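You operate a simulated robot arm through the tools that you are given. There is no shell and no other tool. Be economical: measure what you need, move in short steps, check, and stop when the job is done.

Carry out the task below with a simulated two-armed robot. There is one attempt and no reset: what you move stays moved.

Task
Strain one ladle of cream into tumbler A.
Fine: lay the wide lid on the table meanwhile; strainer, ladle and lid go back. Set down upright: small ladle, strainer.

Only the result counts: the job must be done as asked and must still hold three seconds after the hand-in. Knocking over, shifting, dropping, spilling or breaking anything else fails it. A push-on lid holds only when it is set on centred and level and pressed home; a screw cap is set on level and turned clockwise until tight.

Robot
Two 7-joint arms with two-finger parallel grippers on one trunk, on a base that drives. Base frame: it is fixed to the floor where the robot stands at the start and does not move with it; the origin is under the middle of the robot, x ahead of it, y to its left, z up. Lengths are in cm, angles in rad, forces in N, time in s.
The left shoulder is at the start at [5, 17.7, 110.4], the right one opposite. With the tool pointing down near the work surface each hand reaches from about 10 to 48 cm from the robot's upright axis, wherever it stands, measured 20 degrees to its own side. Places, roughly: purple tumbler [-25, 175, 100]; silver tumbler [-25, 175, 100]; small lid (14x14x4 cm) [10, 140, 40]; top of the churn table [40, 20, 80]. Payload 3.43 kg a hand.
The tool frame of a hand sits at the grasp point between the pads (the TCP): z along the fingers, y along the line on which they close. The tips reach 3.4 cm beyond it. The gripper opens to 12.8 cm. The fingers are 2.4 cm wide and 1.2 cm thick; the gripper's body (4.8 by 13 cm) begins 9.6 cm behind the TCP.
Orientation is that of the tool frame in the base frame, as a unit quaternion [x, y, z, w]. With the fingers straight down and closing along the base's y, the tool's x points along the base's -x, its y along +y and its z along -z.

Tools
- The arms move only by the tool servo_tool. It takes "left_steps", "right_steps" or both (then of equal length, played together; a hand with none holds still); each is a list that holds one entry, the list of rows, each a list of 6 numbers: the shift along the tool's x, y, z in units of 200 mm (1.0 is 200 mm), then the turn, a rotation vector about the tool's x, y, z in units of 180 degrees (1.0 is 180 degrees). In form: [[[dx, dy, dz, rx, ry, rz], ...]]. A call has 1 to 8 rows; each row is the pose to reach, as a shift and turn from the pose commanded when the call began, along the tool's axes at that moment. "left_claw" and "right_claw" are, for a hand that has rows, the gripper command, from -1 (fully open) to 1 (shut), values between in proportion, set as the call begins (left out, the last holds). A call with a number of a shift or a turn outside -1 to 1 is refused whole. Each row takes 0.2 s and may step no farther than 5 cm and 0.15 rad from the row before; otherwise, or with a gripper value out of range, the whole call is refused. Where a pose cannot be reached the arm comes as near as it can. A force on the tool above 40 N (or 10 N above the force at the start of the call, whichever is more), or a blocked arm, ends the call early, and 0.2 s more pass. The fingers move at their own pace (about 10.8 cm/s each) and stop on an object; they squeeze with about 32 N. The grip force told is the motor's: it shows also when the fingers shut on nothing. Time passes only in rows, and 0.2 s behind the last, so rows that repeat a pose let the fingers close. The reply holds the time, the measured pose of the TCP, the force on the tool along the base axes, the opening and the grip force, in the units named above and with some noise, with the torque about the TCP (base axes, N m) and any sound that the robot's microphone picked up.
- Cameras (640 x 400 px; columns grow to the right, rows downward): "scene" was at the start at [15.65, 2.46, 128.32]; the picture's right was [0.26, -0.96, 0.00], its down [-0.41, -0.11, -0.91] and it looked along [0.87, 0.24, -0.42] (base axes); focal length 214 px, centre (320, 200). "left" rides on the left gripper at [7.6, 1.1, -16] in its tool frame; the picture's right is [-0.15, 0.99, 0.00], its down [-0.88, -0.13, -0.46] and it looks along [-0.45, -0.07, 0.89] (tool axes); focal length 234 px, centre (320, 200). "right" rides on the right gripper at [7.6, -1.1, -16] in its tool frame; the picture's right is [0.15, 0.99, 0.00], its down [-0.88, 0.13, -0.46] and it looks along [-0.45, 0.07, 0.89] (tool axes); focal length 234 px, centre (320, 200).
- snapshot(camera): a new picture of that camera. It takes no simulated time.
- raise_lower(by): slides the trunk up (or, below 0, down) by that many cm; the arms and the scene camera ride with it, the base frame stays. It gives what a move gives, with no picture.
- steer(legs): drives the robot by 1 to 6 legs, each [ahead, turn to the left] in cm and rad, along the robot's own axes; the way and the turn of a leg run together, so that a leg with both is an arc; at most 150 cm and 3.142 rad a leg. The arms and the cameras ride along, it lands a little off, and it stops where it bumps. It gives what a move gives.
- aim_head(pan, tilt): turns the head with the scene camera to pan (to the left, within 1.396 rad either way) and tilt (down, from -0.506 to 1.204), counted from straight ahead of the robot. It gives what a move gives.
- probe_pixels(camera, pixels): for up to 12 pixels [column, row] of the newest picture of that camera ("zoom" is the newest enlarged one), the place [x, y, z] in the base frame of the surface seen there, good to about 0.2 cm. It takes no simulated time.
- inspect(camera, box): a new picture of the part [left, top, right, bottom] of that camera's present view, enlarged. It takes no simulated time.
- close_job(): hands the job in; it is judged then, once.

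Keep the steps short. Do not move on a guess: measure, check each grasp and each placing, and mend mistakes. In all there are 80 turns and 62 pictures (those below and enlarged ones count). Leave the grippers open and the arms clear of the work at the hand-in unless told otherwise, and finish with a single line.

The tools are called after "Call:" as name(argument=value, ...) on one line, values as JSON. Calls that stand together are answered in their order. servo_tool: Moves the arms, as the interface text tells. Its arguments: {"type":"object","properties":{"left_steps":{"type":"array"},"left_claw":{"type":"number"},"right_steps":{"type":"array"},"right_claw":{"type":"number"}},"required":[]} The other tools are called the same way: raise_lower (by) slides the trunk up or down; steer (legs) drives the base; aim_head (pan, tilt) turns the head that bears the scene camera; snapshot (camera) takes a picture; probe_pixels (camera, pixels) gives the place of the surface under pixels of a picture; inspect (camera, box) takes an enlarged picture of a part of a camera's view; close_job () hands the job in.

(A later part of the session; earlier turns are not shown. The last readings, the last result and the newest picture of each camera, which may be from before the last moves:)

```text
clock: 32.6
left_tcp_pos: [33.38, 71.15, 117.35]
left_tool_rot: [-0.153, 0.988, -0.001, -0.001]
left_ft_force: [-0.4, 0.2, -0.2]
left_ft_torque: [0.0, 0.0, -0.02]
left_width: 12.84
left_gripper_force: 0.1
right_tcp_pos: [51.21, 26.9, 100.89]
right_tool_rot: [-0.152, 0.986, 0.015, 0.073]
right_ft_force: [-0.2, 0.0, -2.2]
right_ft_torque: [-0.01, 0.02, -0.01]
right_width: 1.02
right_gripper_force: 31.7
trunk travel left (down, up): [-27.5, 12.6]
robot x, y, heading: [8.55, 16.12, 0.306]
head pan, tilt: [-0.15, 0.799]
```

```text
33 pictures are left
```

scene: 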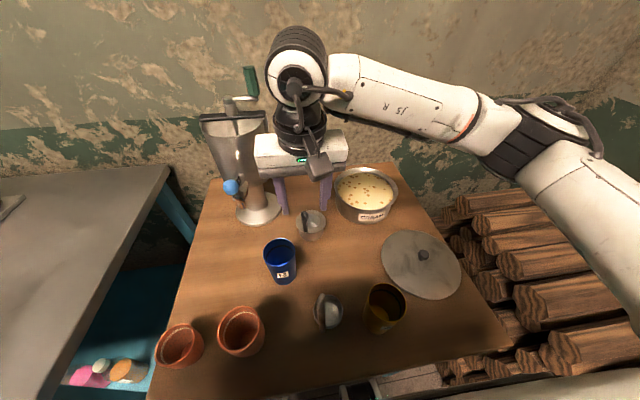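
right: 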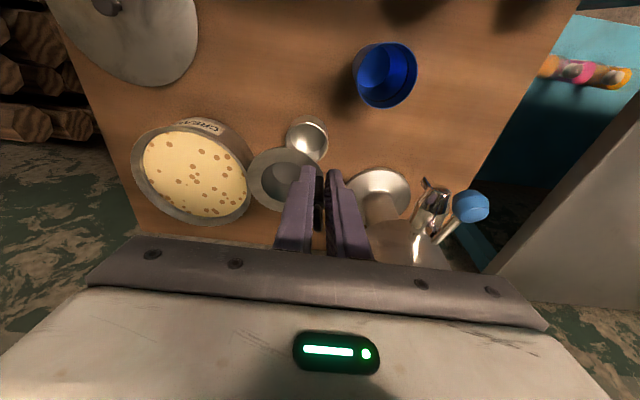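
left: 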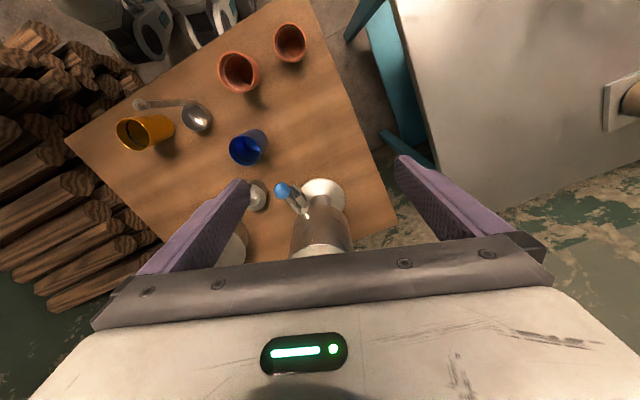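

The strainer lifted out of a small stand cup, which stays on the table. The grip width changed from 1.8 to 1.0 cm, so I'll check how the strainer hangs.

Call:
inspect(camera="scene", box=[240, 120, 368, 250])

Call:
probe_pixels(camera="right", pixels=[[250, 180], [290, 150], [268, 205], [262, 160], [318, 165], [277, 180], [306, 117], [288, 138], [328, 138], [307, 140], [280, 210]])

```text
3.08 times, centred on (304, 185) of scene
```

zoom: 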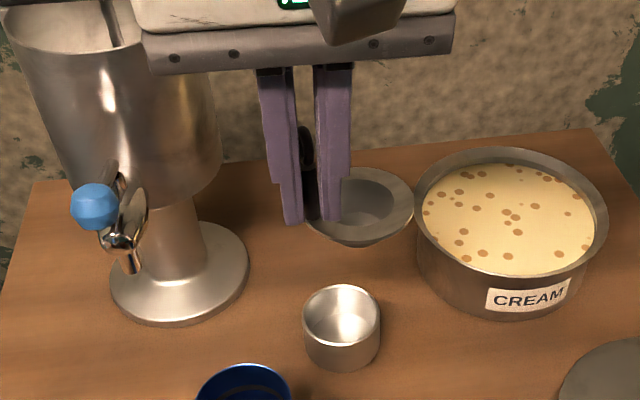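

```text
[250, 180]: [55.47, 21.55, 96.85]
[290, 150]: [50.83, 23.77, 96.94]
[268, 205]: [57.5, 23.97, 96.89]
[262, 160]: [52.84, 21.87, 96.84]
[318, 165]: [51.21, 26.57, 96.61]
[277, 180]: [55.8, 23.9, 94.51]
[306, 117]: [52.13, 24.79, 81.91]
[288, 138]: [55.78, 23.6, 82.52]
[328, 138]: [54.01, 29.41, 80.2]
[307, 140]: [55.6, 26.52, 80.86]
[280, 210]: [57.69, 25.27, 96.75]
```

The strainer hangs level with its flange at 96.9 and its centre (3.0, -2.15) from the TCP. I'll carry it toward tumbler A at this height, stopping 6 cm short to measure the rim.

Call:
servo_tool(right_steps=[[[0.148, -0.082, -0.022, 0, 0, 0], [0.297, -0.164, -0.045, 0, 0, 0], [0.445, -0.246, -0.067, 0, 0, 0], [0.593, -0.328, -0.09, 0, 0, 0], [0.742, -0.41, -0.112, 0, 0, 0]]])

Call:
snapshot(camera="right")

Call:
inspect(camera="scene", box=[270, 200, 430, 360])

```text
clock: 33.8
left_tcp_pos: [33.39, 71.2, 117.46]
left_tool_rot: [-0.153, 0.988, -0.001, 0.0]
left_ft_force: [-0.3, 0.4, -0.6]
left_ft_torque: [-0.01, -0.03, -0.01]
left_width: 12.81
left_gripper_force: 0.1
right_tcp_pos: [39.33, 14.41, 100.75]
right_tool_rot: [-0.153, 0.985, 0.016, 0.074]
right_ft_force: [0.1, 0.1, -1.1]
right_ft_torque: [0.01, 0.05, 0.02]
right_width: 1.01
right_gripper_force: 31.8
trunk travel left (down, up): [-27.5, 12.6]
robot x, y, heading: [8.18, 15.7, 0.305]
head pan, tilt: [-0.15, 0.799]
```

```text
31 pictures are left
```

right: 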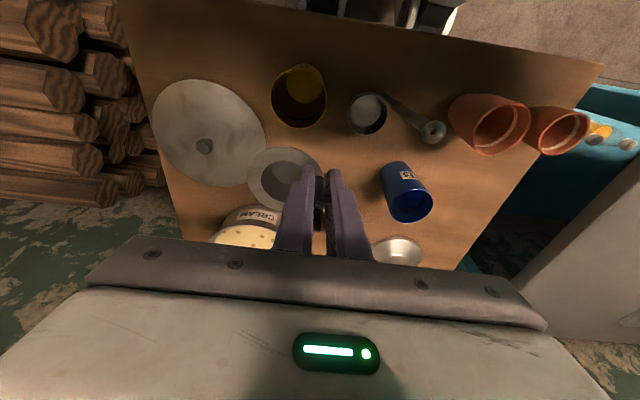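

```text
2.50 times, centred on (350, 280) of scene
```

zoom: 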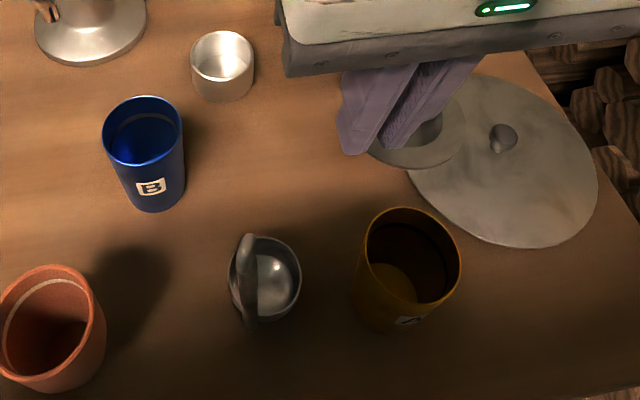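

I'll measure tumbler A's rim and the flange in the right view, and the stand cup in the zoom.

Call:
probe_pixels(camera="right", pixels=[[272, 100], [325, 105], [300, 128], [305, 66], [282, 122], [318, 122], [248, 180], [285, 149], [268, 206], [262, 156], [315, 158], [280, 178]])

Call:
probe_pixels(camera="zoom", pixels=[[222, 32], [193, 60], [252, 60], [222, 80], [230, 55], [366, 240], [459, 270], [400, 209], [432, 300], [375, 280], [410, 300], [222, 100]])

```text
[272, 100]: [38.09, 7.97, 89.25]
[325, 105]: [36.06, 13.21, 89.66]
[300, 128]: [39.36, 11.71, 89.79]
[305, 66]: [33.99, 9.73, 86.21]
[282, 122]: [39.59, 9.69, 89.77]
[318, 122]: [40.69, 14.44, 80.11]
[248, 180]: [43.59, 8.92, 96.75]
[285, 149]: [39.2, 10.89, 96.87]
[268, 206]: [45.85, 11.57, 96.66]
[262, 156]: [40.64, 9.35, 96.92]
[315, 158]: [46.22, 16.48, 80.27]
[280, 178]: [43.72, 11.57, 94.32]
```

```text
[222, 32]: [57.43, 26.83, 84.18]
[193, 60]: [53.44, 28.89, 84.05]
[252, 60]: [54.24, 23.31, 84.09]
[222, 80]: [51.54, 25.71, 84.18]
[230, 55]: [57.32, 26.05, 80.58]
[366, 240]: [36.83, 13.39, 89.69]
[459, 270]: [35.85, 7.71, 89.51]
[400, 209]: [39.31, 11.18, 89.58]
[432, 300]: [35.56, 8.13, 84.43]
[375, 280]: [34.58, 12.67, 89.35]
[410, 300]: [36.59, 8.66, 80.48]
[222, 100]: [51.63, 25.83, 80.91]
```

Tumbler A's rim is centred at (36.7, 10.5), z 89.8, r 2.9, and the stand cup at (54.5, 26.15), z 84.1, r 2.95. The strainer will sit on either one the same way. I'll move over the tumbler and lower gently.

Call:
servo_tool(right_steps=[[[0.15, 0.003, -0.022, 0, 0, 0], [0.297, 0.006, -0.045, 0, 0, 0], [0.297, 0.006, -0.045, 0, 0, 0]]])

Call:
inspect(camera="scene", box=[300, 220, 460, 380])

```text
clock: 34.2
left_tcp_pos: [33.46, 71.16, 117.53]
left_tool_rot: [-0.153, 0.988, -0.001, -0.001]
left_ft_force: [-0.1, 0.0, 0.0]
left_ft_torque: [-0.04, 0.0, -0.01]
left_width: 12.8
left_gripper_force: 0.0
right_tcp_pos: [37.38, 13.53, 100.92]
right_tool_rot: [-0.149, 0.986, 0.011, 0.076]
right_ft_force: [20.0, 0.2, -3.6]
right_ft_torque: [-0.02, 2.95, 0.79]
right_width: 0.94
right_gripper_force: 32.2
trunk travel left (down, up): [-27.5, 12.6]
robot x, y, heading: [8.5, 15.84, 0.304]
head pan, tilt: [-0.15, 0.799]
stopped in row 2 (right hand): the force on the tool passed its limit at 128 N (the readings are from after the stop); the commanded pose is now the measured one
```

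```text
2.50 times, centred on (380, 300) of scene
```

zoom: 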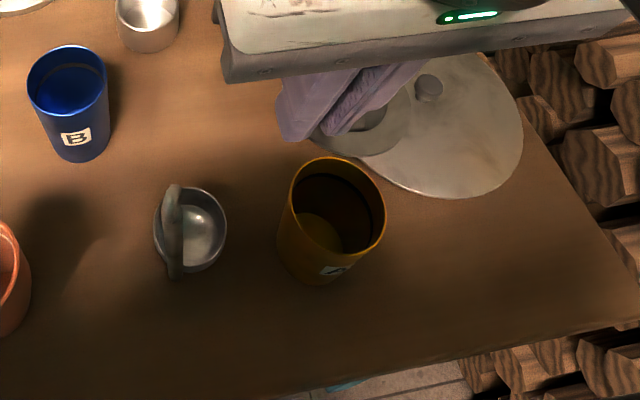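

The gripper's camera, about 15 cm above the TCP, hit my own head or trunk because this spot is too close to the body. I'll move the hand forward 3 cm and back the base off 9 cm, so the strainer rides along.

Call:
servo_tool(right_steps=[[[-0.07, 0, 0.011, 0, 0, 0], [-0.15, 0, 0.022, 0, 0, 0], [-0.15, 0, -0.03, 0, 0, 0]]])

Call:
steer(legs=[[-9, 0]])

Call:
servo_tool(right_steps=[[[0, 0, 0, 0, 0, 0]]])

```text
clock: 35.0
left_tcp_pos: [33.43, 71.18, 117.53]
left_tool_rot: [-0.153, 0.988, -0.001, -0.001]
left_ft_force: [-0.6, -1.2, -0.6]
left_ft_torque: [0.01, 0.04, -0.03]
left_width: 12.79
left_gripper_force: 0.0
right_tcp_pos: [39.99, 14.56, 101.96]
right_tool_rot: [-0.149, 0.986, 0.012, 0.076]
right_ft_force: [-0.1, 0.1, 0.0]
right_ft_torque: [0.03, 0.01, -0.02]
right_width: 1.01
right_gripper_force: 31.6
trunk travel left (down, up): [-27.5, 12.6]
robot x, y, heading: [8.77, 15.81, 0.305]
head pan, tilt: [-0.15, 0.799]
```

```text
clock: 36.1
left_tcp_pos: [24.78, 68.41, 117.54]
left_tool_rot: [-0.152, 0.988, -0.001, 0.0]
left_ft_force: [-0.8, 0.7, -0.1]
left_ft_torque: [0.01, -0.03, 0.03]
left_width: 12.82
left_gripper_force: 0.0
right_tcp_pos: [31.34, 11.81, 101.85]
right_tool_rot: [-0.148, 0.986, 0.012, 0.076]
right_ft_force: [-0.7, -0.2, -0.1]
right_ft_torque: [0.03, 0.01, 0.02]
right_width: 1.01
right_gripper_force: 31.7
trunk travel left (down, up): [-27.5, 12.6]
robot x, y, heading: [0.21, 13.12, 0.306]
head pan, tilt: [-0.15, 0.799]
```

```text
clock: 36.5
left_tcp_pos: [24.78, 68.51, 117.43]
left_tool_rot: [-0.152, 0.988, -0.001, 0.0]
left_ft_force: [0.3, -0.3, 0.4]
left_ft_torque: [0.0, 0.02, 0.0]
left_width: 12.78
left_gripper_force: 0.1
right_tcp_pos: [31.37, 11.87, 101.95]
right_tool_rot: [-0.148, 0.986, 0.013, 0.076]
right_ft_force: [0.4, 0.7, -0.6]
right_ft_torque: [0.02, 0.0, 0.02]
right_width: 0.98
right_gripper_force: 32.2
trunk travel left (down, up): [-27.5, 12.6]
robot x, y, heading: [-0.24, 12.97, 0.302]
head pan, tilt: [-0.15, 0.799]
```

Contact is gone. I'll move forward 2.35 cm and re-measure the flange against the tumbler.

Call:
servo_tool(right_steps=[[[-0.06, 0.003, 0.009, 0, 0, 0], [-0.116, 0.004, 0.018, 0, 0, 0]]])

Call:
snapshot(camera="right")

Call:
probe_pixels(camera="right", pixels=[[248, 180], [285, 149], [268, 206], [262, 156], [280, 178], [275, 208], [270, 150]])

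```text
clock: 37.1
left_tcp_pos: [24.93, 68.5, 117.49]
left_tool_rot: [-0.152, 0.988, -0.001, -0.001]
left_ft_force: [-0.4, -0.1, 0.1]
left_ft_torque: [0.01, 0.05, 0.0]
left_width: 12.8
left_gripper_force: 0.2
right_tcp_pos: [33.48, 12.72, 102.0]
right_tool_rot: [-0.148, 0.986, 0.012, 0.076]
right_ft_force: [-0.6, 0.8, -0.9]
right_ft_torque: [0.0, 0.02, 0.01]
right_width: 0.97
right_gripper_force: 31.8
trunk travel left (down, up): [-27.5, 12.6]
robot x, y, heading: [0.38, 13.39, 0.302]
head pan, tilt: [-0.15, 0.799]
```

```text
28 pictures are left
```

right: 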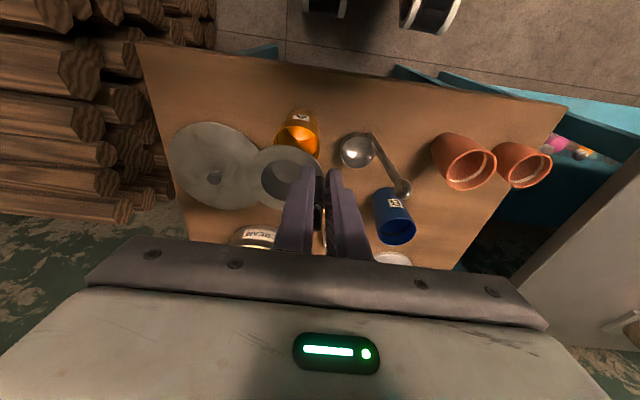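

```text
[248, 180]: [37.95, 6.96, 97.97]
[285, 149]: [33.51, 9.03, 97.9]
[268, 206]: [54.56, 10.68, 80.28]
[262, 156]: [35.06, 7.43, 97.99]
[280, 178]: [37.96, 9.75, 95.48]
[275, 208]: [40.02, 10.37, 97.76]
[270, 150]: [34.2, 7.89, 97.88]
```

The flange centre is (36.7, 10.35), level, and 0.15 cm from the tumbler centre. I'll lower in fine steps.

Call:
servo_tool(right_steps=[[[0.018, 0.006, 0.11, 0, 0, 0], [0.036, 0.006, 0.22, 0, 0, 0], [0.0505, 0.006, 0.326, 0, 0, 0], [0.0525, 0.006, 0.341, 0, 0, 0], [0.055, 0.006, 0.356, 0, 0, 0], [0.0565, 0.006, 0.364, 0, 0, 0], [0.0575, 0.006, 0.371, 0, 0, 0]]])

Call:
inspect(camera="scene", box=[300, 180, 460, 280])

```text
clock: 38.8
left_tcp_pos: [24.92, 68.55, 117.36]
left_tool_rot: [-0.152, 0.988, 0.0, -0.001]
left_ft_force: [-0.4, -1.4, 0.1]
left_ft_torque: [0.0, -0.02, 0.0]
left_width: 12.79
left_gripper_force: 0.0
right_tcp_pos: [33.48, 12.73, 94.33]
right_tool_rot: [-0.149, 0.986, 0.013, 0.076]
right_ft_force: [0.3, -0.7, -0.5]
right_ft_torque: [0.01, -0.01, 0.01]
right_width: 0.99
right_gripper_force: 31.7
trunk travel left (down, up): [-27.5, 12.6]
robot x, y, heading: [-0.18, 13.09, 0.305]
head pan, tilt: [-0.15, 0.799]
```

```text
4.00 times, centred on (380, 230) of scene
```

zoom: 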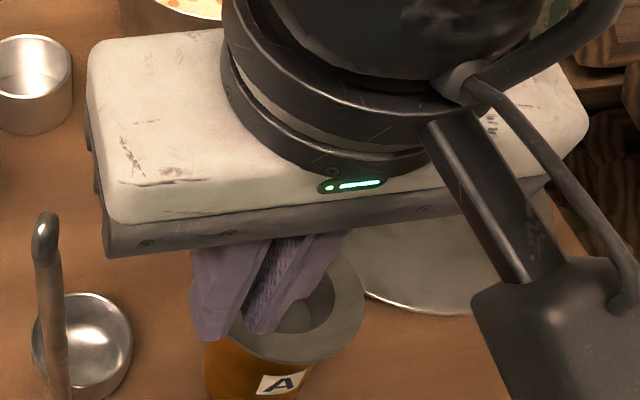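

It's almost seated with no contact yet. I'll go on in 0.15 cm steps.

Call:
servo_tool(right_steps=[[[0.001, 0, 0.0075, 0, 0, 0], [0.002, 0, 0.015, 0, 0, 0], [0.0035, 0, 0.0225, 0, 0, 0], [0.0045, 0, 0.029, 0, 0, 0]]])

Call:
snapshot(camera="right")

Call:
probe_pixels(camera="right", pixels=[[250, 180], [285, 151], [262, 158], [280, 178], [275, 204], [270, 152]])

```text
clock: 39.8
left_tcp_pos: [24.78, 68.56, 117.51]
left_tool_rot: [-0.152, 0.988, -0.002, 0.0]
left_ft_force: [-0.2, 0.3, 0.0]
left_ft_torque: [0.0, 0.0, 0.01]
left_width: 12.79
left_gripper_force: 0.1
right_tcp_pos: [33.68, 12.69, 94.05]
right_tool_rot: [-0.148, 0.986, 0.014, 0.078]
right_ft_force: [1.9, 3.9, 21.0]
right_ft_torque: [0.22, -0.4, 0.11]
right_width: 0.99
right_gripper_force: 32.0
trunk travel left (down, up): [-27.5, 12.6]
robot x, y, heading: [-0.19, 13.02, 0.302]
head pan, tilt: [-0.15, 0.799]
```

```text
26 pictures are left
```

right: 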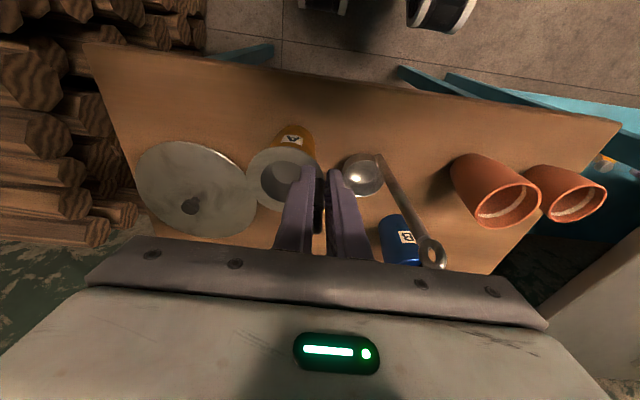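

```text
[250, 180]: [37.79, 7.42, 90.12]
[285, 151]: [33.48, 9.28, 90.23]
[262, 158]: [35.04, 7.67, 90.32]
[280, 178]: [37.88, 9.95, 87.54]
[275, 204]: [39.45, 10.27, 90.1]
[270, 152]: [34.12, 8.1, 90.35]
```

It's seated: 21 N upward force, flange level at 90.2. I'll open to 3 cm and rise straight up 12 cm.

Call:
servo_tool(right_steps=[[[0, 0, 0, 0, 0, 0], [0, 0, 0, 0, 0, 0], [-0.008, 0, -0.05, 0, 0, 0], [-0.03, 0, -0.2, 0, 0, 0], [-0.06, 0, -0.4, 0, 0, 0], [-0.092, 0, -0.593, 0, 0, 0]]], right_claw=0.53)

Call:
snapshot(camera="right")

Call:
inspect(camera="scene", box=[280, 180, 460, 300])

```text
clock: 41.1
left_tcp_pos: [24.87, 68.43, 117.32]
left_tool_rot: [-0.152, 0.988, -0.001, 0.0]
left_ft_force: [-0.5, 0.0, -0.5]
left_ft_torque: [0.0, -0.02, 0.02]
left_width: 12.8
left_gripper_force: 0.1
right_tcp_pos: [33.59, 12.73, 105.95]
right_tool_rot: [-0.149, 0.986, 0.011, 0.075]
right_ft_force: [0.6, 0.2, -0.2]
right_ft_torque: [0.0, -0.02, 0.02]
right_width: 3.0
right_gripper_force: 0.2
trunk travel left (down, up): [-27.5, 12.6]
robot x, y, heading: [-0.36, 13.06, 0.305]
head pan, tilt: [-0.15, 0.799]
```

```text
25 pictures are left
```

right: 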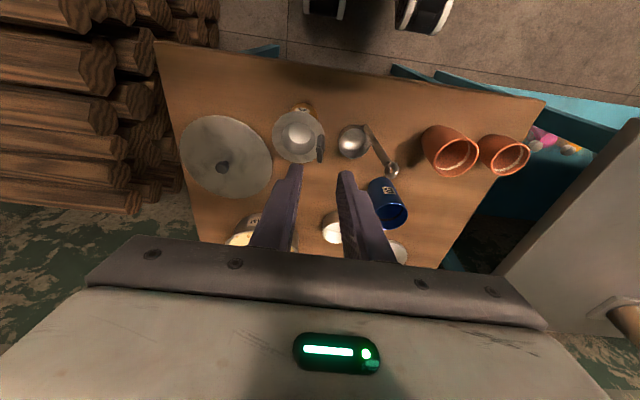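

```text
3.33 times, centred on (370, 240) of scene
```

zoom: 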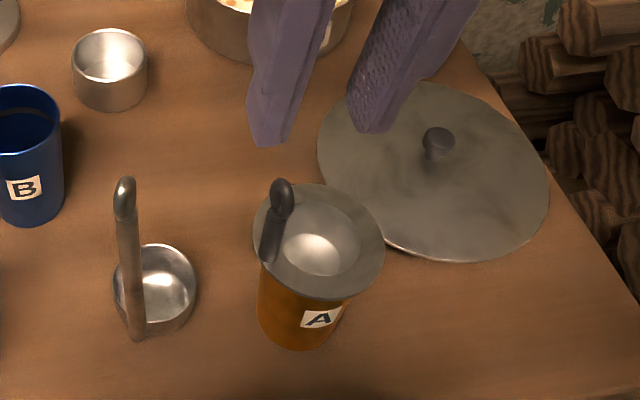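

The strainer sits level and centred on tumbler A. Next I'll measure the ladle.

Call:
probe_pixels(camera="zoom", pixels=[[125, 185], [124, 210], [128, 250], [132, 290], [136, 325], [158, 246], [197, 285], [185, 318], [160, 290], [160, 345], [148, 322], [118, 270]])

Call:
probe_pixels(camera="right", pixels=[[393, 169], [388, 162], [378, 145], [370, 132], [340, 142], [352, 158], [352, 126], [353, 142], [397, 172]])

```text
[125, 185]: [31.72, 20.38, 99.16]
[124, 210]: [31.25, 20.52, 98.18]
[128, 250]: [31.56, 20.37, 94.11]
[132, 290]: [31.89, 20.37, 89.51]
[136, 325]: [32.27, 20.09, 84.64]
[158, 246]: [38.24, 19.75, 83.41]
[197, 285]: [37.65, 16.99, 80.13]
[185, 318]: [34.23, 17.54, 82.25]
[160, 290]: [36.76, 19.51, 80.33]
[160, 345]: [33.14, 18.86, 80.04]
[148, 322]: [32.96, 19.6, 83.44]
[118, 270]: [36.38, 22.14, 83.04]
```

```text
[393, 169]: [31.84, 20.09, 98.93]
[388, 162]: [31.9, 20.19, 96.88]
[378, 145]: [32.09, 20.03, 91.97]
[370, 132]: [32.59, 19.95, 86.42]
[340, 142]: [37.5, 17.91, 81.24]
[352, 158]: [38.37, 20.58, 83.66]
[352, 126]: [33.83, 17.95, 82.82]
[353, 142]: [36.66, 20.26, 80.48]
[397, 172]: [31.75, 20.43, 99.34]
```

The ladle handle stands near (32.1, 20.25) at z 93 with its hook top at 99.3; the bowl is centred at (35.7, 19.7) with its rim at 83.5. I'll move above the handle with a 0.3 rad pitch.

Call:
servo_tool(right_steps=[[[-0.012, 0.19, 0.05, 0, -0.023, 0], [-0.0245, 0.381, 0.102, 0, -0.0465, 0], [-0.0245, 0.381, 0.102, 0, -0.0465, 0]]], right_claw=0)

Call:
snapshot(camera="right")

```text
clock: 42.0
left_tcp_pos: [24.88, 68.47, 117.41]
left_tool_rot: [-0.152, 0.988, -0.001, -0.001]
left_ft_force: [-0.4, -0.8, 0.2]
left_ft_torque: [0.01, 0.02, 0.04]
left_width: 12.8
left_gripper_force: 0.1
right_tcp_pos: [32.27, 20.26, 103.98]
right_tool_rot: [-0.147, 0.978, 0.023, 0.148]
right_ft_force: [-0.4, -0.1, -1.4]
right_ft_torque: [0.04, -0.01, 0.0]
right_width: 6.42
right_gripper_force: 0.1
trunk travel left (down, up): [-27.5, 12.6]
robot x, y, heading: [0.39, 13.19, 0.302]
head pan, tilt: [-0.15, 0.799]
```

```text
23 pictures are left
```

right: 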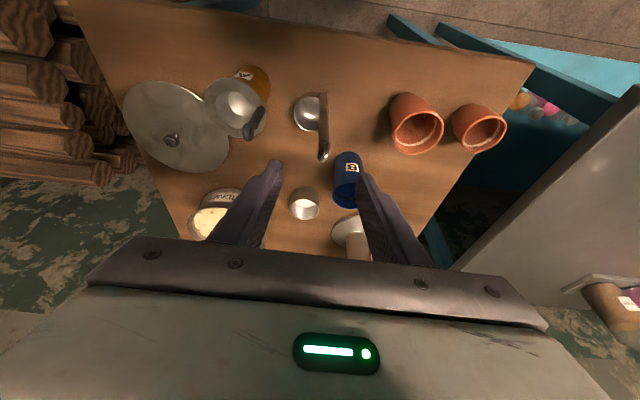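

The handle lies between the fingers. I'll lower 11 cm and close.

Call:
servo_tool(right_steps=[[[0.04, 0, 0.131, 0, 0, 0], [0.081, 0, 0.262, 0, 0, 0], [0.122, 0, 0.394, 0, 0, 0], [0.162, 0, 0.525, 0, 0, 0]]], right_claw=0)

Call:
servo_tool(right_steps=[[[0, 0, 0, 0, 0, 0], [0, 0, 0, 0, 0, 0], [0, 0, 0, 0, 0, 0], [0, 0, 0, 0, 0, 0]]], right_claw=1)

Call:
inspect(camera="scene", box=[260, 180, 460, 320])

```text
clock: 43.0
left_tcp_pos: [24.75, 68.58, 117.63]
left_tool_rot: [-0.152, 0.988, -0.001, -0.001]
left_ft_force: [-0.1, -0.2, 1.0]
left_ft_torque: [0.03, 0.02, 0.0]
left_width: 12.81
left_gripper_force: 0.0
right_tcp_pos: [32.04, 20.29, 92.97]
right_tool_rot: [-0.147, 0.978, 0.023, 0.146]
right_ft_force: [0.3, -0.5, 0.2]
right_ft_torque: [0.0, 0.0, -0.03]
right_width: 6.41
right_gripper_force: 0.1
trunk travel left (down, up): [-27.5, 12.6]
robot x, y, heading: [0.16, 12.63, 0.301]
head pan, tilt: [-0.15, 0.799]
```

```text
clock: 44.0
left_tcp_pos: [24.92, 68.37, 117.53]
left_tool_rot: [-0.153, 0.988, -0.002, -0.001]
left_ft_force: [0.3, -0.5, 0.5]
left_ft_torque: [0.01, -0.01, -0.02]
left_width: 12.78
left_gripper_force: 0.1
right_tcp_pos: [31.95, 20.21, 93.01]
right_tool_rot: [-0.147, 0.978, 0.023, 0.147]
right_ft_force: [-0.7, -0.4, 1.0]
right_ft_torque: [0.01, 0.03, 0.02]
right_width: 1.06
right_gripper_force: 31.8
trunk travel left (down, up): [-27.5, 12.6]
robot x, y, heading: [-0.32, 12.78, 0.301]
head pan, tilt: [-0.15, 0.799]
```

```text
2.86 times, centred on (360, 250) of scene
```

zoom: 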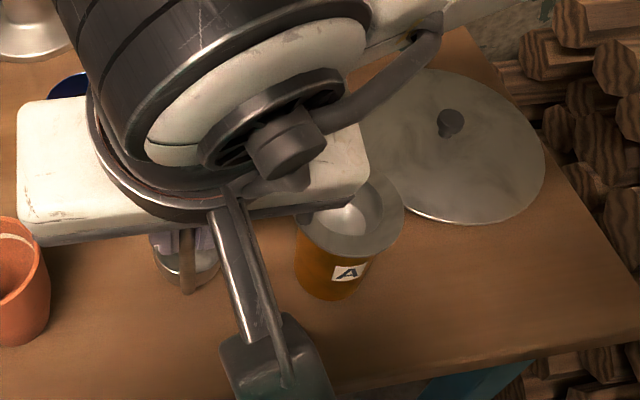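

Gripped at 1.06 cm wide. I'll lift 14 cm and check the ladle's attitude.

Call:
servo_tool(right_steps=[[[-0.015, 0, -0.048, 0, 0, 0], [-0.07, 0, -0.22, 0, 0, 0], [-0.138, 0, -0.445, 0, 0, 0], [-0.206, 0, -0.668, 0, 0, 0]]])

Call:
snapshot(camera="right")

Call:
inspect(camera="scene", box=[260, 180, 460, 320])

```text
clock: 45.0
left_tcp_pos: [24.85, 68.47, 117.43]
left_tool_rot: [-0.153, 0.988, -0.001, -0.001]
left_ft_force: [0.0, -0.3, 0.0]
left_ft_torque: [0.0, -0.01, -0.02]
left_width: 12.76
left_gripper_force: 0.0
right_tcp_pos: [32.12, 20.26, 106.88]
right_tool_rot: [-0.147, 0.978, 0.022, 0.147]
right_ft_force: [-1.1, 0.2, -0.9]
right_ft_torque: [0.0, 0.01, 0.01]
right_width: 1.05
right_gripper_force: 31.6
trunk travel left (down, up): [-27.5, 12.6]
robot x, y, heading: [-0.27, 13.36, 0.302]
head pan, tilt: [-0.15, 0.799]
```

```text
21 pictures are left
```

right: 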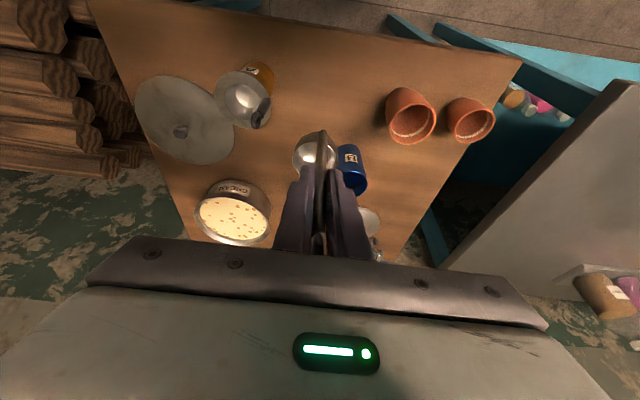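

```text
2.86 times, centred on (360, 250) of scene
```

zoom: 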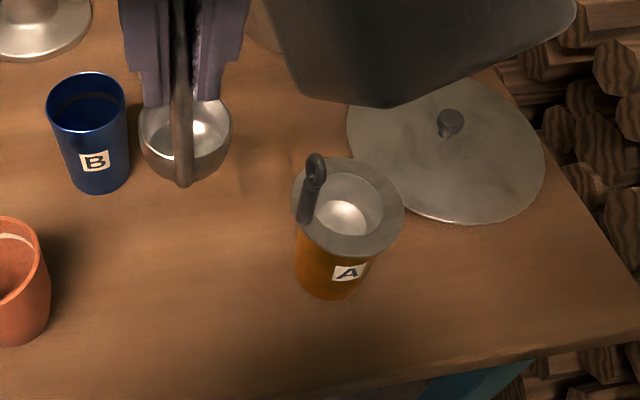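

The ladle hangs upright. I'll measure its bowl relative to the TCP, and the pot rim.

Call:
probe_pixels(camera="zoom", pixels=[[141, 130], [230, 130], [150, 140], [222, 142], [200, 155], [184, 185], [205, 178], [210, 110], [180, 130], [176, 40]])

Call:
probe_pixels(camera="right", pixels=[[294, 155], [300, 142], [315, 134], [334, 158], [300, 168], [197, 215], [270, 215], [232, 245], [228, 182], [230, 215]])

```text
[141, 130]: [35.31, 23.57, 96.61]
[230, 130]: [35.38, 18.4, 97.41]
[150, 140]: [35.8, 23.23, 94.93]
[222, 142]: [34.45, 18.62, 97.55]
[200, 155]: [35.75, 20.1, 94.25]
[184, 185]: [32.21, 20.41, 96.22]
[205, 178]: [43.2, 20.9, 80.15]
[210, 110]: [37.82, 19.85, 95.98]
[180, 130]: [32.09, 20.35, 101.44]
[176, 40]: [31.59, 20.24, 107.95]
```

```text
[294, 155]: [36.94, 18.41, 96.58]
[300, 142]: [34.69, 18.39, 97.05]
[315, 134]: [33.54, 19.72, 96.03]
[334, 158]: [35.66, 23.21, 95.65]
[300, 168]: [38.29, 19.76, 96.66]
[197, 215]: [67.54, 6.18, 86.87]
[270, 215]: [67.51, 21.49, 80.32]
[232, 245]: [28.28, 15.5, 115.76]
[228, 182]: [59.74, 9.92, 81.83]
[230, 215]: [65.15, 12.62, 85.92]
```

The bowl centre is (3.7, 0.7) from the TCP, with its rim 9.9 below and bottom 13.4 below. I'll drive 8 cm ahead and then swing the ladle over the pot.

Call:
steer(legs=[[8, 0]])

Call:
servo_tool(right_steps=[[[0, 0, 0, 0, 0, 0]]])

```text
clock: 46.0
left_tcp_pos: [32.57, 70.82, 117.38]
left_tool_rot: [-0.152, 0.988, -0.001, -0.001]
left_ft_force: [1.1, 0.7, -1.3]
left_ft_torque: [0.0, 0.02, -0.01]
left_width: 12.81
left_gripper_force: 0.2
right_tcp_pos: [39.82, 22.6, 106.8]
right_tool_rot: [-0.147, 0.978, 0.023, 0.147]
right_ft_force: [0.3, 0.0, -1.6]
right_ft_torque: [-0.01, 0.06, 0.04]
right_width: 1.05
right_gripper_force: 32.2
trunk travel left (down, up): [-27.5, 12.6]
robot x, y, heading: [7.65, 15.29, 0.306]
head pan, tilt: [-0.15, 0.799]
```

```text
clock: 46.4
left_tcp_pos: [32.46, 70.9, 117.49]
left_tool_rot: [-0.152, 0.988, -0.001, -0.001]
left_ft_force: [-0.4, -0.3, -0.3]
left_ft_torque: [-0.01, 0.02, 0.01]
left_width: 12.82
left_gripper_force: 0.1
right_tcp_pos: [39.73, 22.66, 106.7]
right_tool_rot: [-0.148, 0.978, 0.023, 0.147]
right_ft_force: [-0.2, -1.0, -0.6]
right_ft_torque: [0.02, 0.04, 0.02]
right_width: 1.01
right_gripper_force: 32.1
trunk travel left (down, up): [-27.5, 12.6]
robot x, y, heading: [7.71, 15.64, 0.304]
head pan, tilt: [-0.15, 0.799]
```

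I'm in place. I'll carry the ladle over the pot at the same height, to (60.3, 12.4).

Call:
servo_tool(right_steps=[[[-0.132, -0.132, 0.04, 0, 0, 0], [-0.265, -0.264, 0.081, 0, 0, 0], [-0.397, -0.396, 0.121, 0, 0, 0], [-0.529, -0.528, 0.161, 0, 0, 0], [-0.662, -0.66, 0.202, 0, 0, 0], [-0.794, -0.79, 0.242, 0, 0, 0]]])

Call:
snapshot(camera="right")

Call:
inspect(camera="scene", box=[290, 110, 450, 270])

```text
clock: 47.8
left_tcp_pos: [32.44, 70.86, 117.34]
left_tool_rot: [-0.152, 0.988, 0.0, 0.0]
left_ft_force: [-0.4, 0.1, -0.2]
left_ft_torque: [0.02, 0.02, 0.0]
left_width: 12.79
left_gripper_force: 0.0
right_tcp_pos: [60.34, 12.36, 106.95]
right_tool_rot: [-0.148, 0.978, 0.023, 0.147]
right_ft_force: [-0.1, -0.1, -2.0]
right_ft_torque: [0.0, 0.03, 0.01]
right_width: 1.04
right_gripper_force: 31.9
trunk travel left (down, up): [-27.5, 12.6]
robot x, y, heading: [7.4, 15.13, 0.301]
head pan, tilt: [-0.15, 0.799]
```

```text
19 pictures are left
```

right: 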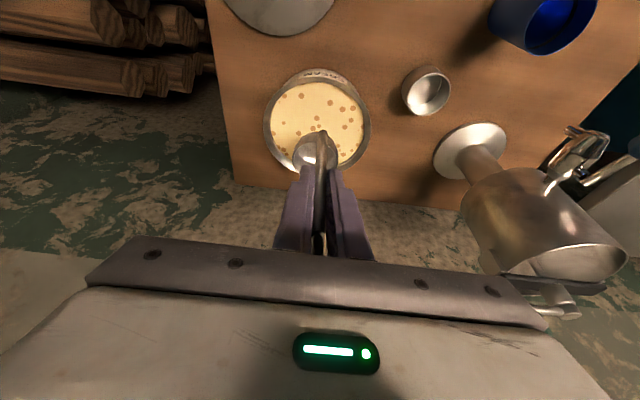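

```text
2.50 times, centred on (370, 190) of scene
```

zoom: 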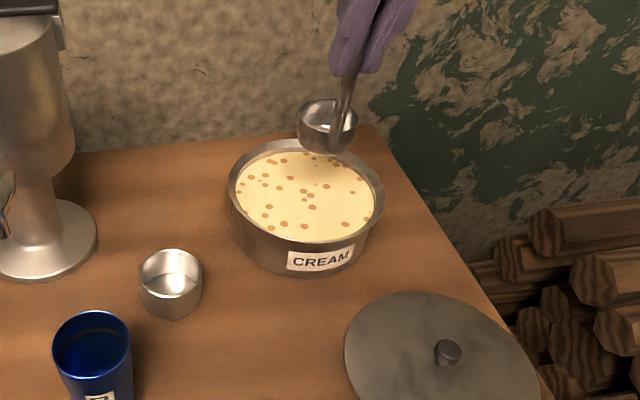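

The bowl is over the cream. I'll lower 12.2 cm to bring the rim under the surface (85.8) while the bottom stays about 1 cm above the pot floor, and let it fill.

Call:
servo_tool(right_steps=[[[0.044, 0, 0.143, 0, 0, 0], [0.087, 0, 0.287, 0, 0, 0], [0.117, 0, 0.383, 0, 0, 0], [0.139, 0, 0.455, 0, 0, 0], [0.16, 0, 0.526, 0, 0, 0], [0.178, 0, 0.583, 0, 0, 0], [0.178, 0, 0.583, 0, 0, 0], [0.178, 0, 0.583, 0, 0, 0]]])

Call:
inspect(camera="scene", box=[290, 130, 450, 230])

```text
clock: 49.6
left_tcp_pos: [32.48, 70.86, 117.46]
left_tool_rot: [-0.152, 0.988, -0.001, -0.001]
left_ft_force: [0.3, 1.2, -0.5]
left_ft_torque: [0.0, 0.01, -0.05]
left_width: 12.79
left_gripper_force: 0.1
right_tcp_pos: [60.27, 12.38, 94.73]
right_tool_rot: [-0.148, 0.978, 0.024, 0.146]
right_ft_force: [-0.3, -0.1, -1.6]
right_ft_torque: [-0.01, 0.04, 0.01]
right_width: 1.02
right_gripper_force: 32.5
trunk travel left (down, up): [-27.5, 12.6]
robot x, y, heading: [7.54, 15.52, 0.304]
head pan, tilt: [-0.15, 0.799]
```

```text
4.00 times, centred on (370, 180) of scene
```

zoom: 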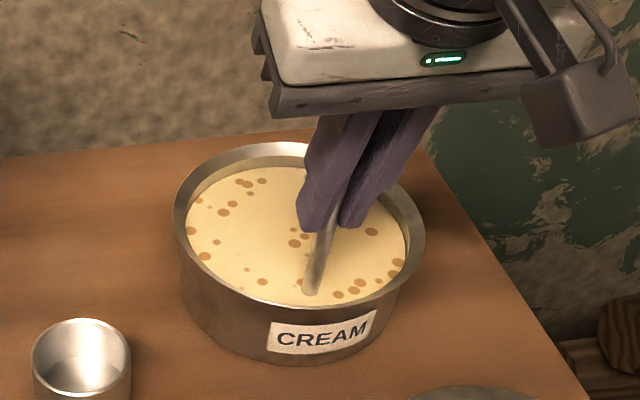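

The bowl is submerged. I'll lift slowly, let it drip over the pot, and look.

Call:
servo_tool(right_steps=[[[-0.012, 0, -0.038, 0, 0, 0], [-0.023, 0, -0.077, 0, 0, 0], [-0.038, 0, -0.125, 0, 0, 0], [-0.06, 0, -0.2, 0, 0, 0], [-0.06, 0, -0.2, 0, 0, 0], [-0.1, 0, -0.33, 0, 0, 0], [-0.14, 0, -0.46, 0, 0, 0], [-0.178, 0, -0.583, 0, 0, 0]]])

Call:
servo_tool(right_steps=[[[0, 0, 0, 0, 0, 0], [0, 0, 0, 0, 0, 0], [0, 0, 0, 0, 0, 0], [0, 0, 0, 0, 0, 0], [0, 0, 0, 0, 0, 0], [0, 0, 0, 0, 0, 0]]])

Call:
inspect(camera="scene", box=[290, 110, 450, 210])

```text
clock: 51.4
left_tcp_pos: [32.42, 70.89, 117.57]
left_tool_rot: [-0.152, 0.988, 0.0, -0.001]
left_ft_force: [0.0, 0.4, 0.2]
left_ft_torque: [-0.01, 0.03, -0.01]
left_width: 12.81
left_gripper_force: 0.0
right_tcp_pos: [60.13, 12.37, 107.06]
right_tool_rot: [-0.147, 0.978, 0.023, 0.147]
right_ft_force: [-0.1, -0.2, -1.7]
right_ft_torque: [-0.02, 0.07, 0.0]
right_width: 1.04
right_gripper_force: 32.0
trunk travel left (down, up): [-27.5, 12.6]
robot x, y, heading: [7.83, 15.67, 0.304]
head pan, tilt: [-0.15, 0.799]
```

```text
clock: 52.8
left_tcp_pos: [32.49, 70.82, 117.39]
left_tool_rot: [-0.152, 0.988, -0.001, -0.001]
left_ft_force: [-0.2, -0.4, 0.8]
left_ft_torque: [-0.05, 0.03, 0.0]
left_width: 12.81
left_gripper_force: 0.0
right_tcp_pos: [60.1, 12.47, 106.91]
right_tool_rot: [-0.147, 0.978, 0.023, 0.146]
right_ft_force: [-0.2, -0.5, -1.1]
right_ft_torque: [0.0, 0.07, 0.02]
right_width: 1.05
right_gripper_force: 31.8
trunk travel left (down, up): [-27.5, 12.6]
robot x, y, heading: [7.49, 15.51, 0.302]
head pan, tilt: [-0.15, 0.799]
```

```text
4.00 times, centred on (370, 160) of scene
```

zoom: 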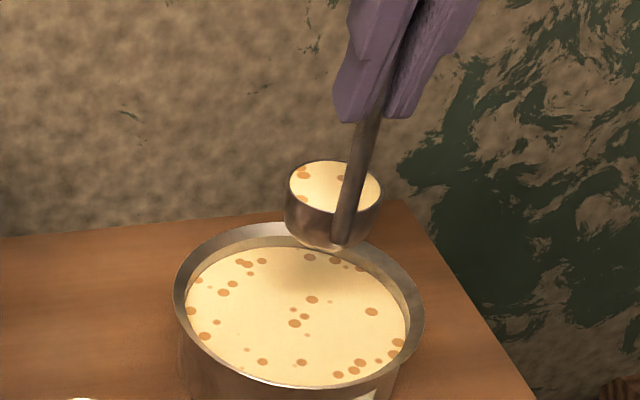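

The ladle is full of cream with specks and isn't dripping. I'll raise 4 cm and drive straight back 14 cm to make room for the pour.

Call:
servo_tool(right_steps=[[[-0.015, 0, -0.048, 0, 0, 0], [-0.03, 0, -0.096, 0, 0, 0], [-0.045, 0, -0.144, 0, 0, 0], [-0.0583, 0, -0.191, 0, 0, 0]]])

Call:
steer(legs=[[-7, 0], [-7, 0]])

Call:
servo_tool(right_steps=[[[0, 0, 0, 0, 0, 0], [0, 0, 0, 0, 0, 0]]])

Call:
snapshot(camera="scene")

```text
clock: 53.8
left_tcp_pos: [32.54, 70.8, 117.45]
left_tool_rot: [-0.152, 0.988, -0.001, 0.0]
left_ft_force: [-0.1, 0.0, 0.3]
left_ft_torque: [-0.04, 0.01, -0.03]
left_width: 12.77
left_gripper_force: 0.1
right_tcp_pos: [60.08, 12.56, 111.04]
right_tool_rot: [-0.148, 0.978, 0.023, 0.147]
right_ft_force: [-0.2, 0.1, -1.6]
right_ft_torque: [-0.02, 0.03, 0.01]
right_width: 1.02
right_gripper_force: 31.6
trunk travel left (down, up): [-27.5, 12.6]
robot x, y, heading: [7.43, 15.49, 0.301]
head pan, tilt: [-0.15, 0.799]
```

```text
clock: 55.4
left_tcp_pos: [19.26, 66.61, 117.53]
left_tool_rot: [-0.154, 0.988, -0.001, -0.001]
left_ft_force: [-0.2, -0.2, 0.8]
left_ft_torque: [0.0, -0.02, -0.01]
left_width: 12.78
left_gripper_force: 0.0
right_tcp_pos: [46.97, 8.22, 111.03]
right_tool_rot: [-0.147, 0.978, 0.022, 0.147]
right_ft_force: [-0.8, 0.0, -1.1]
right_ft_torque: [-0.02, 0.02, 0.0]
right_width: 1.03
right_gripper_force: 31.9
trunk travel left (down, up): [-27.5, 12.6]
robot x, y, heading: [-5.91, 11.71, 0.305]
head pan, tilt: [-0.15, 0.799]
```

```text
clock: 56.0
left_tcp_pos: [19.28, 66.78, 117.37]
left_tool_rot: [-0.152, 0.988, -0.001, -0.001]
left_ft_force: [-0.1, 0.1, -0.4]
left_ft_torque: [-0.02, -0.01, 0.01]
left_width: 12.78
left_gripper_force: 0.0
right_tcp_pos: [47.09, 8.16, 110.88]
right_tool_rot: [-0.147, 0.978, 0.023, 0.146]
right_ft_force: [-0.9, 0.5, -0.6]
right_ft_torque: [0.0, 0.05, 0.03]
right_width: 1.03
right_gripper_force: 31.6
trunk travel left (down, up): [-27.5, 12.6]
robot x, y, heading: [-5.75, 11.65, 0.305]
head pan, tilt: [-0.15, 0.799]
```

```text
15 pictures are left
```

scene: 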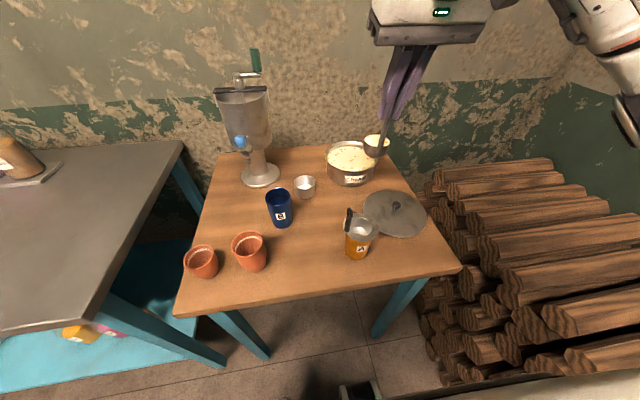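

No cream was lost. I'll refine the bowl rim position relative to the TCP and re-check the strainer, using this picture.

Call:
probe_pixels(camera="scene", pixels=[[376, 143], [370, 140], [366, 146], [364, 142], [389, 143], [376, 136], [376, 157], [350, 210], [343, 228], [379, 230], [350, 222], [361, 228]])

```text
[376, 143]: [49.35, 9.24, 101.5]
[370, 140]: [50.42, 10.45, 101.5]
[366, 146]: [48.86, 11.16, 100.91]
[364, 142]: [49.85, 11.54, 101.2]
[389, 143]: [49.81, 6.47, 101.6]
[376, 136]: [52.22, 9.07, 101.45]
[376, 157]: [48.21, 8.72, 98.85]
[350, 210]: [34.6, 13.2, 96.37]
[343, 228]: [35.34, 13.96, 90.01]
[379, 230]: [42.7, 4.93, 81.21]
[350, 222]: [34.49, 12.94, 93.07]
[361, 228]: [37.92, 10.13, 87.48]
```

Bowl offset readings differ between views by about 1 cm. The hand camera is rigid to the TCP, so I'll measure from there.

Call:
snapshot(camera="right")

Call:
probe_pixels(camera="scene", pixels=[[397, 204], [305, 190], [305, 178], [350, 158], [360, 243], [345, 250], [360, 258], [372, 238], [279, 190]])

```text
14 pictures are left
```

right: 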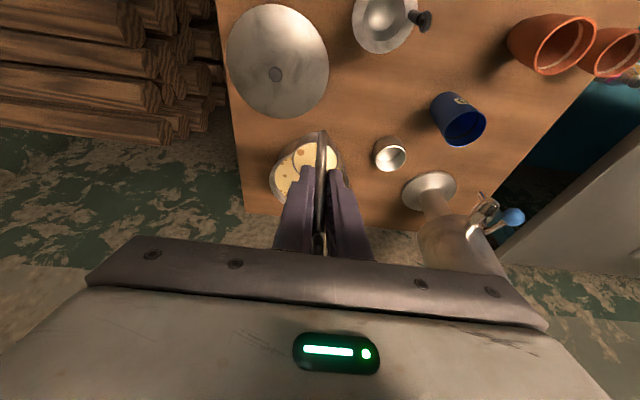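

```text
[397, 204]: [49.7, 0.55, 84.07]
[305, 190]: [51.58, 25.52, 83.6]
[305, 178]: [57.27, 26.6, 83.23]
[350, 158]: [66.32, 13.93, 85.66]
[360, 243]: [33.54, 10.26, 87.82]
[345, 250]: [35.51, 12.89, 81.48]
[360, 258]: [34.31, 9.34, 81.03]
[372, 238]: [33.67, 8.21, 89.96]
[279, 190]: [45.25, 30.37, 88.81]
```

The scene readings agree with the known points. Now I'll probe the bowl rim and the strainer in the hand view.

Call:
probe_pixels(camera="right", pixels=[[294, 160], [299, 148], [334, 153], [330, 165], [306, 167], [304, 150], [312, 160], [425, 20], [416, 22], [355, 30], [400, 48], [380, 52]])

```text
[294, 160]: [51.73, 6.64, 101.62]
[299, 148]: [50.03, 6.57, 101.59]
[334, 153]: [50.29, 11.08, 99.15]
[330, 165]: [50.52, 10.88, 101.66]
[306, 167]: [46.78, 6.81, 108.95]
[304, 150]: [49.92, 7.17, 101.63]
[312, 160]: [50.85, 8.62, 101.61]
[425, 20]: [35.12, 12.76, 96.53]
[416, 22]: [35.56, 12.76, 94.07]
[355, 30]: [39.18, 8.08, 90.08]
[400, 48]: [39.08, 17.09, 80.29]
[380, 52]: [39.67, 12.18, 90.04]
```

The bowl centre is (3.55, 0.75) from the TCP with its rim 9.35 below. The strainer handle is at about (35, 12.9), top 96.7. I'll move slowly to the pre-pour pose, with the right lip above the strainer and the bowl bottom clear of that handle.

Call:
servo_tool(right_steps=[[[0.08, 0.073, -0.06, 0, 0, 0], [0.18, 0.146, -0.1, 0, 0, 0], [0.296, 0.219, -0.13, 0, 0, 0], [0.395, 0.292, -0.155, 0, 0, 0], [0.494, 0.365, -0.18, 0, 0, 0], [0.5926, 0.4375, -0.203, 0, 0, 0], [0.5926, 0.4375, -0.203, 0, 0, 0]]])

Call:
snapshot(camera="right")

Call:
inspect(camera="scene", box=[280, 130, 440, 270])

```text
clock: 57.6
left_tcp_pos: [19.35, 66.75, 117.53]
left_tool_rot: [-0.152, 0.988, -0.001, -0.001]
left_ft_force: [-1.0, -0.5, -0.6]
left_ft_torque: [0.02, 0.0, 0.01]
left_width: 12.81
left_gripper_force: 0.0
right_tcp_pos: [32.44, 12.9, 111.44]
right_tool_rot: [-0.147, 0.978, 0.024, 0.147]
right_ft_force: [-0.4, -0.2, -0.9]
right_ft_torque: [-0.02, 0.02, -0.01]
right_width: 1.06
right_gripper_force: 31.8
trunk travel left (down, up): [-27.5, 12.6]
robot x, y, heading: [-5.55, 11.52, 0.305]
head pan, tilt: [-0.15, 0.799]
```

```text
13 pictures are left
```

right: 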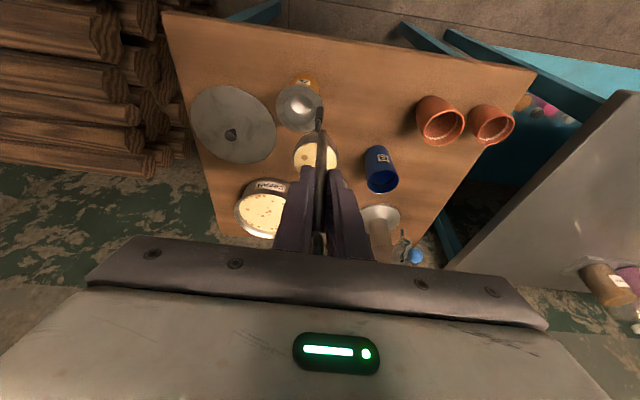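

```text
2.86 times, centred on (360, 200) of scene
```

zoom: 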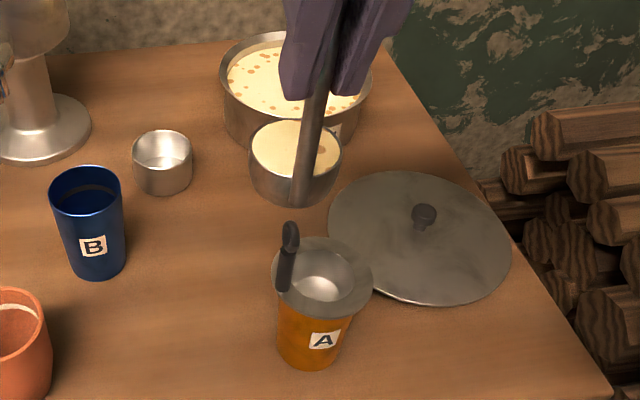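

I'll verify the bowl's position with probes before tilting.

Call:
probe_pixels(camera="zoom", pixels=[[338, 160], [251, 150], [275, 160], [290, 125], [330, 135], [320, 175], [290, 235], [286, 275], [372, 275], [320, 285], [320, 240], [275, 285]])

Call:
probe_pixels(camera="right", pixels=[[294, 158], [300, 145], [305, 155], [336, 160], [300, 170], [319, 112]])

```text
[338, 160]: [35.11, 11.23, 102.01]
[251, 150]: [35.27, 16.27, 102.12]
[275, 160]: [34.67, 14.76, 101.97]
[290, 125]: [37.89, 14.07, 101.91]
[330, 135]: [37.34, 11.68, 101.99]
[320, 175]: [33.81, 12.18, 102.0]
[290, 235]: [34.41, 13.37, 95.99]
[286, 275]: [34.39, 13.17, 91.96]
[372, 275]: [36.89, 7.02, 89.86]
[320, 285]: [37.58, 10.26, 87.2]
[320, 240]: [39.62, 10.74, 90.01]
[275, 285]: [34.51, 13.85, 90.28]
```

```text
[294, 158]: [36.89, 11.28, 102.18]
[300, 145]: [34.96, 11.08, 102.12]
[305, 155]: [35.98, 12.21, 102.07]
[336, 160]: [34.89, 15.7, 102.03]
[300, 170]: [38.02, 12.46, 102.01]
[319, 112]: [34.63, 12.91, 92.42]
```

The right lip is 0.7 cm left of the strainer centre, level and clear of its handle. I'll start tilting slowly to the right about the lip, to 0.6 rad.

Call:
servo_tool(right_steps=[[[0.0012, -0.04, 0.0038, -0.0228, 0, 0.007], [0.0025, -0.0815, 0.0081, -0.0456, 0, 0.014], [0.0053, -0.118, 0.0172, -0.0685, 0, 0.021], [0.0081, -0.1545, 0.0263, -0.0913, 0, 0.028], [0.0125, -0.191, 0.0406, -0.1141, 0, 0.0351], [0.017, -0.228, 0.0554, -0.1369, 0, 0.0421], [0.0223, -0.2635, 0.0727, -0.1598, 0, 0.0491], [0.0276, -0.2995, 0.0899, -0.1826, 0, 0.0561]]])

Call:
inspect(camera="scene", box=[280, 130, 440, 270])

```text
clock: 59.4
left_tcp_pos: [19.23, 66.65, 117.46]
left_tool_rot: [-0.151, 0.988, -0.002, 0.0]
left_ft_force: [-0.2, -0.5, -0.2]
left_ft_torque: [0.01, -0.01, 0.02]
left_width: 12.8
left_gripper_force: 0.1
right_tcp_pos: [34.2, 7.22, 109.5]
right_tool_rot: [-0.097, 0.941, 0.31, 0.097]
right_ft_force: [-0.4, 0.0, -1.8]
right_ft_torque: [-0.06, 0.06, 0.0]
right_width: 1.01
right_gripper_force: 31.8
trunk travel left (down, up): [-27.5, 12.6]
robot x, y, heading: [-5.84, 11.24, 0.3]
head pan, tilt: [-0.15, 0.799]
```

```text
2.86 times, centred on (360, 200) of scene
```

zoom: 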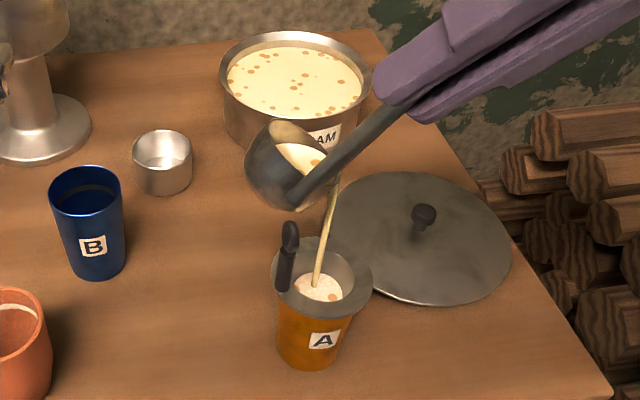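

The cream streams cleanly into the strainer. I'll keep tilting slowly to 1.2 rad.

Call:
servo_tool(right_steps=[[[-0.0006, -0.04, -0.002, -0.0228, 0, 0.007], [-0.0013, -0.08, -0.0042, -0.0456, 0, 0.014], [0.0016, -0.125, 0.0052, -0.0685, 0, 0.021], [0.0043, -0.17, 0.014, -0.0913, 0, 0.028], [0.0082, -0.2135, 0.0266, -0.1141, 0, 0.0351], [0.0118, -0.257, 0.0385, -0.1369, 0, 0.0421], [0.0173, -0.3, 0.0562, -0.1598, 0, 0.0491], [0.0227, -0.343, 0.0739, -0.1826, 0, 0.0561]]])

Call:
inspect(camera="scene", box=[280, 130, 440, 270])

```text
clock: 61.2
left_tcp_pos: [19.24, 66.74, 117.45]
left_tool_rot: [-0.152, 0.988, 0.0, -0.001]
left_ft_force: [0.3, -0.2, 0.4]
left_ft_torque: [0.03, 0.01, -0.03]
left_width: 12.82
left_gripper_force: 0.1
right_tcp_pos: [35.58, 2.68, 104.46]
right_tool_rot: [-0.039, 0.819, 0.571, 0.038]
right_ft_force: [-0.7, -0.9, -1.2]
right_ft_torque: [-0.07, 0.0, 0.04]
right_width: 1.02
right_gripper_force: 32.1
trunk travel left (down, up): [-27.5, 12.6]
robot x, y, heading: [-5.54, 11.34, 0.307]
head pan, tilt: [-0.15, 0.799]
```

```text
2.86 times, centred on (360, 200) of scene
```

zoom: 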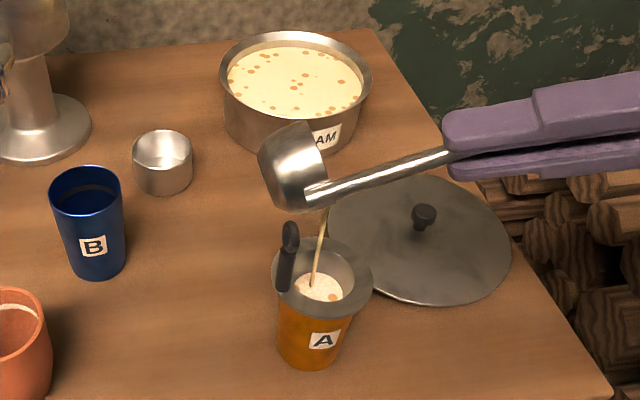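

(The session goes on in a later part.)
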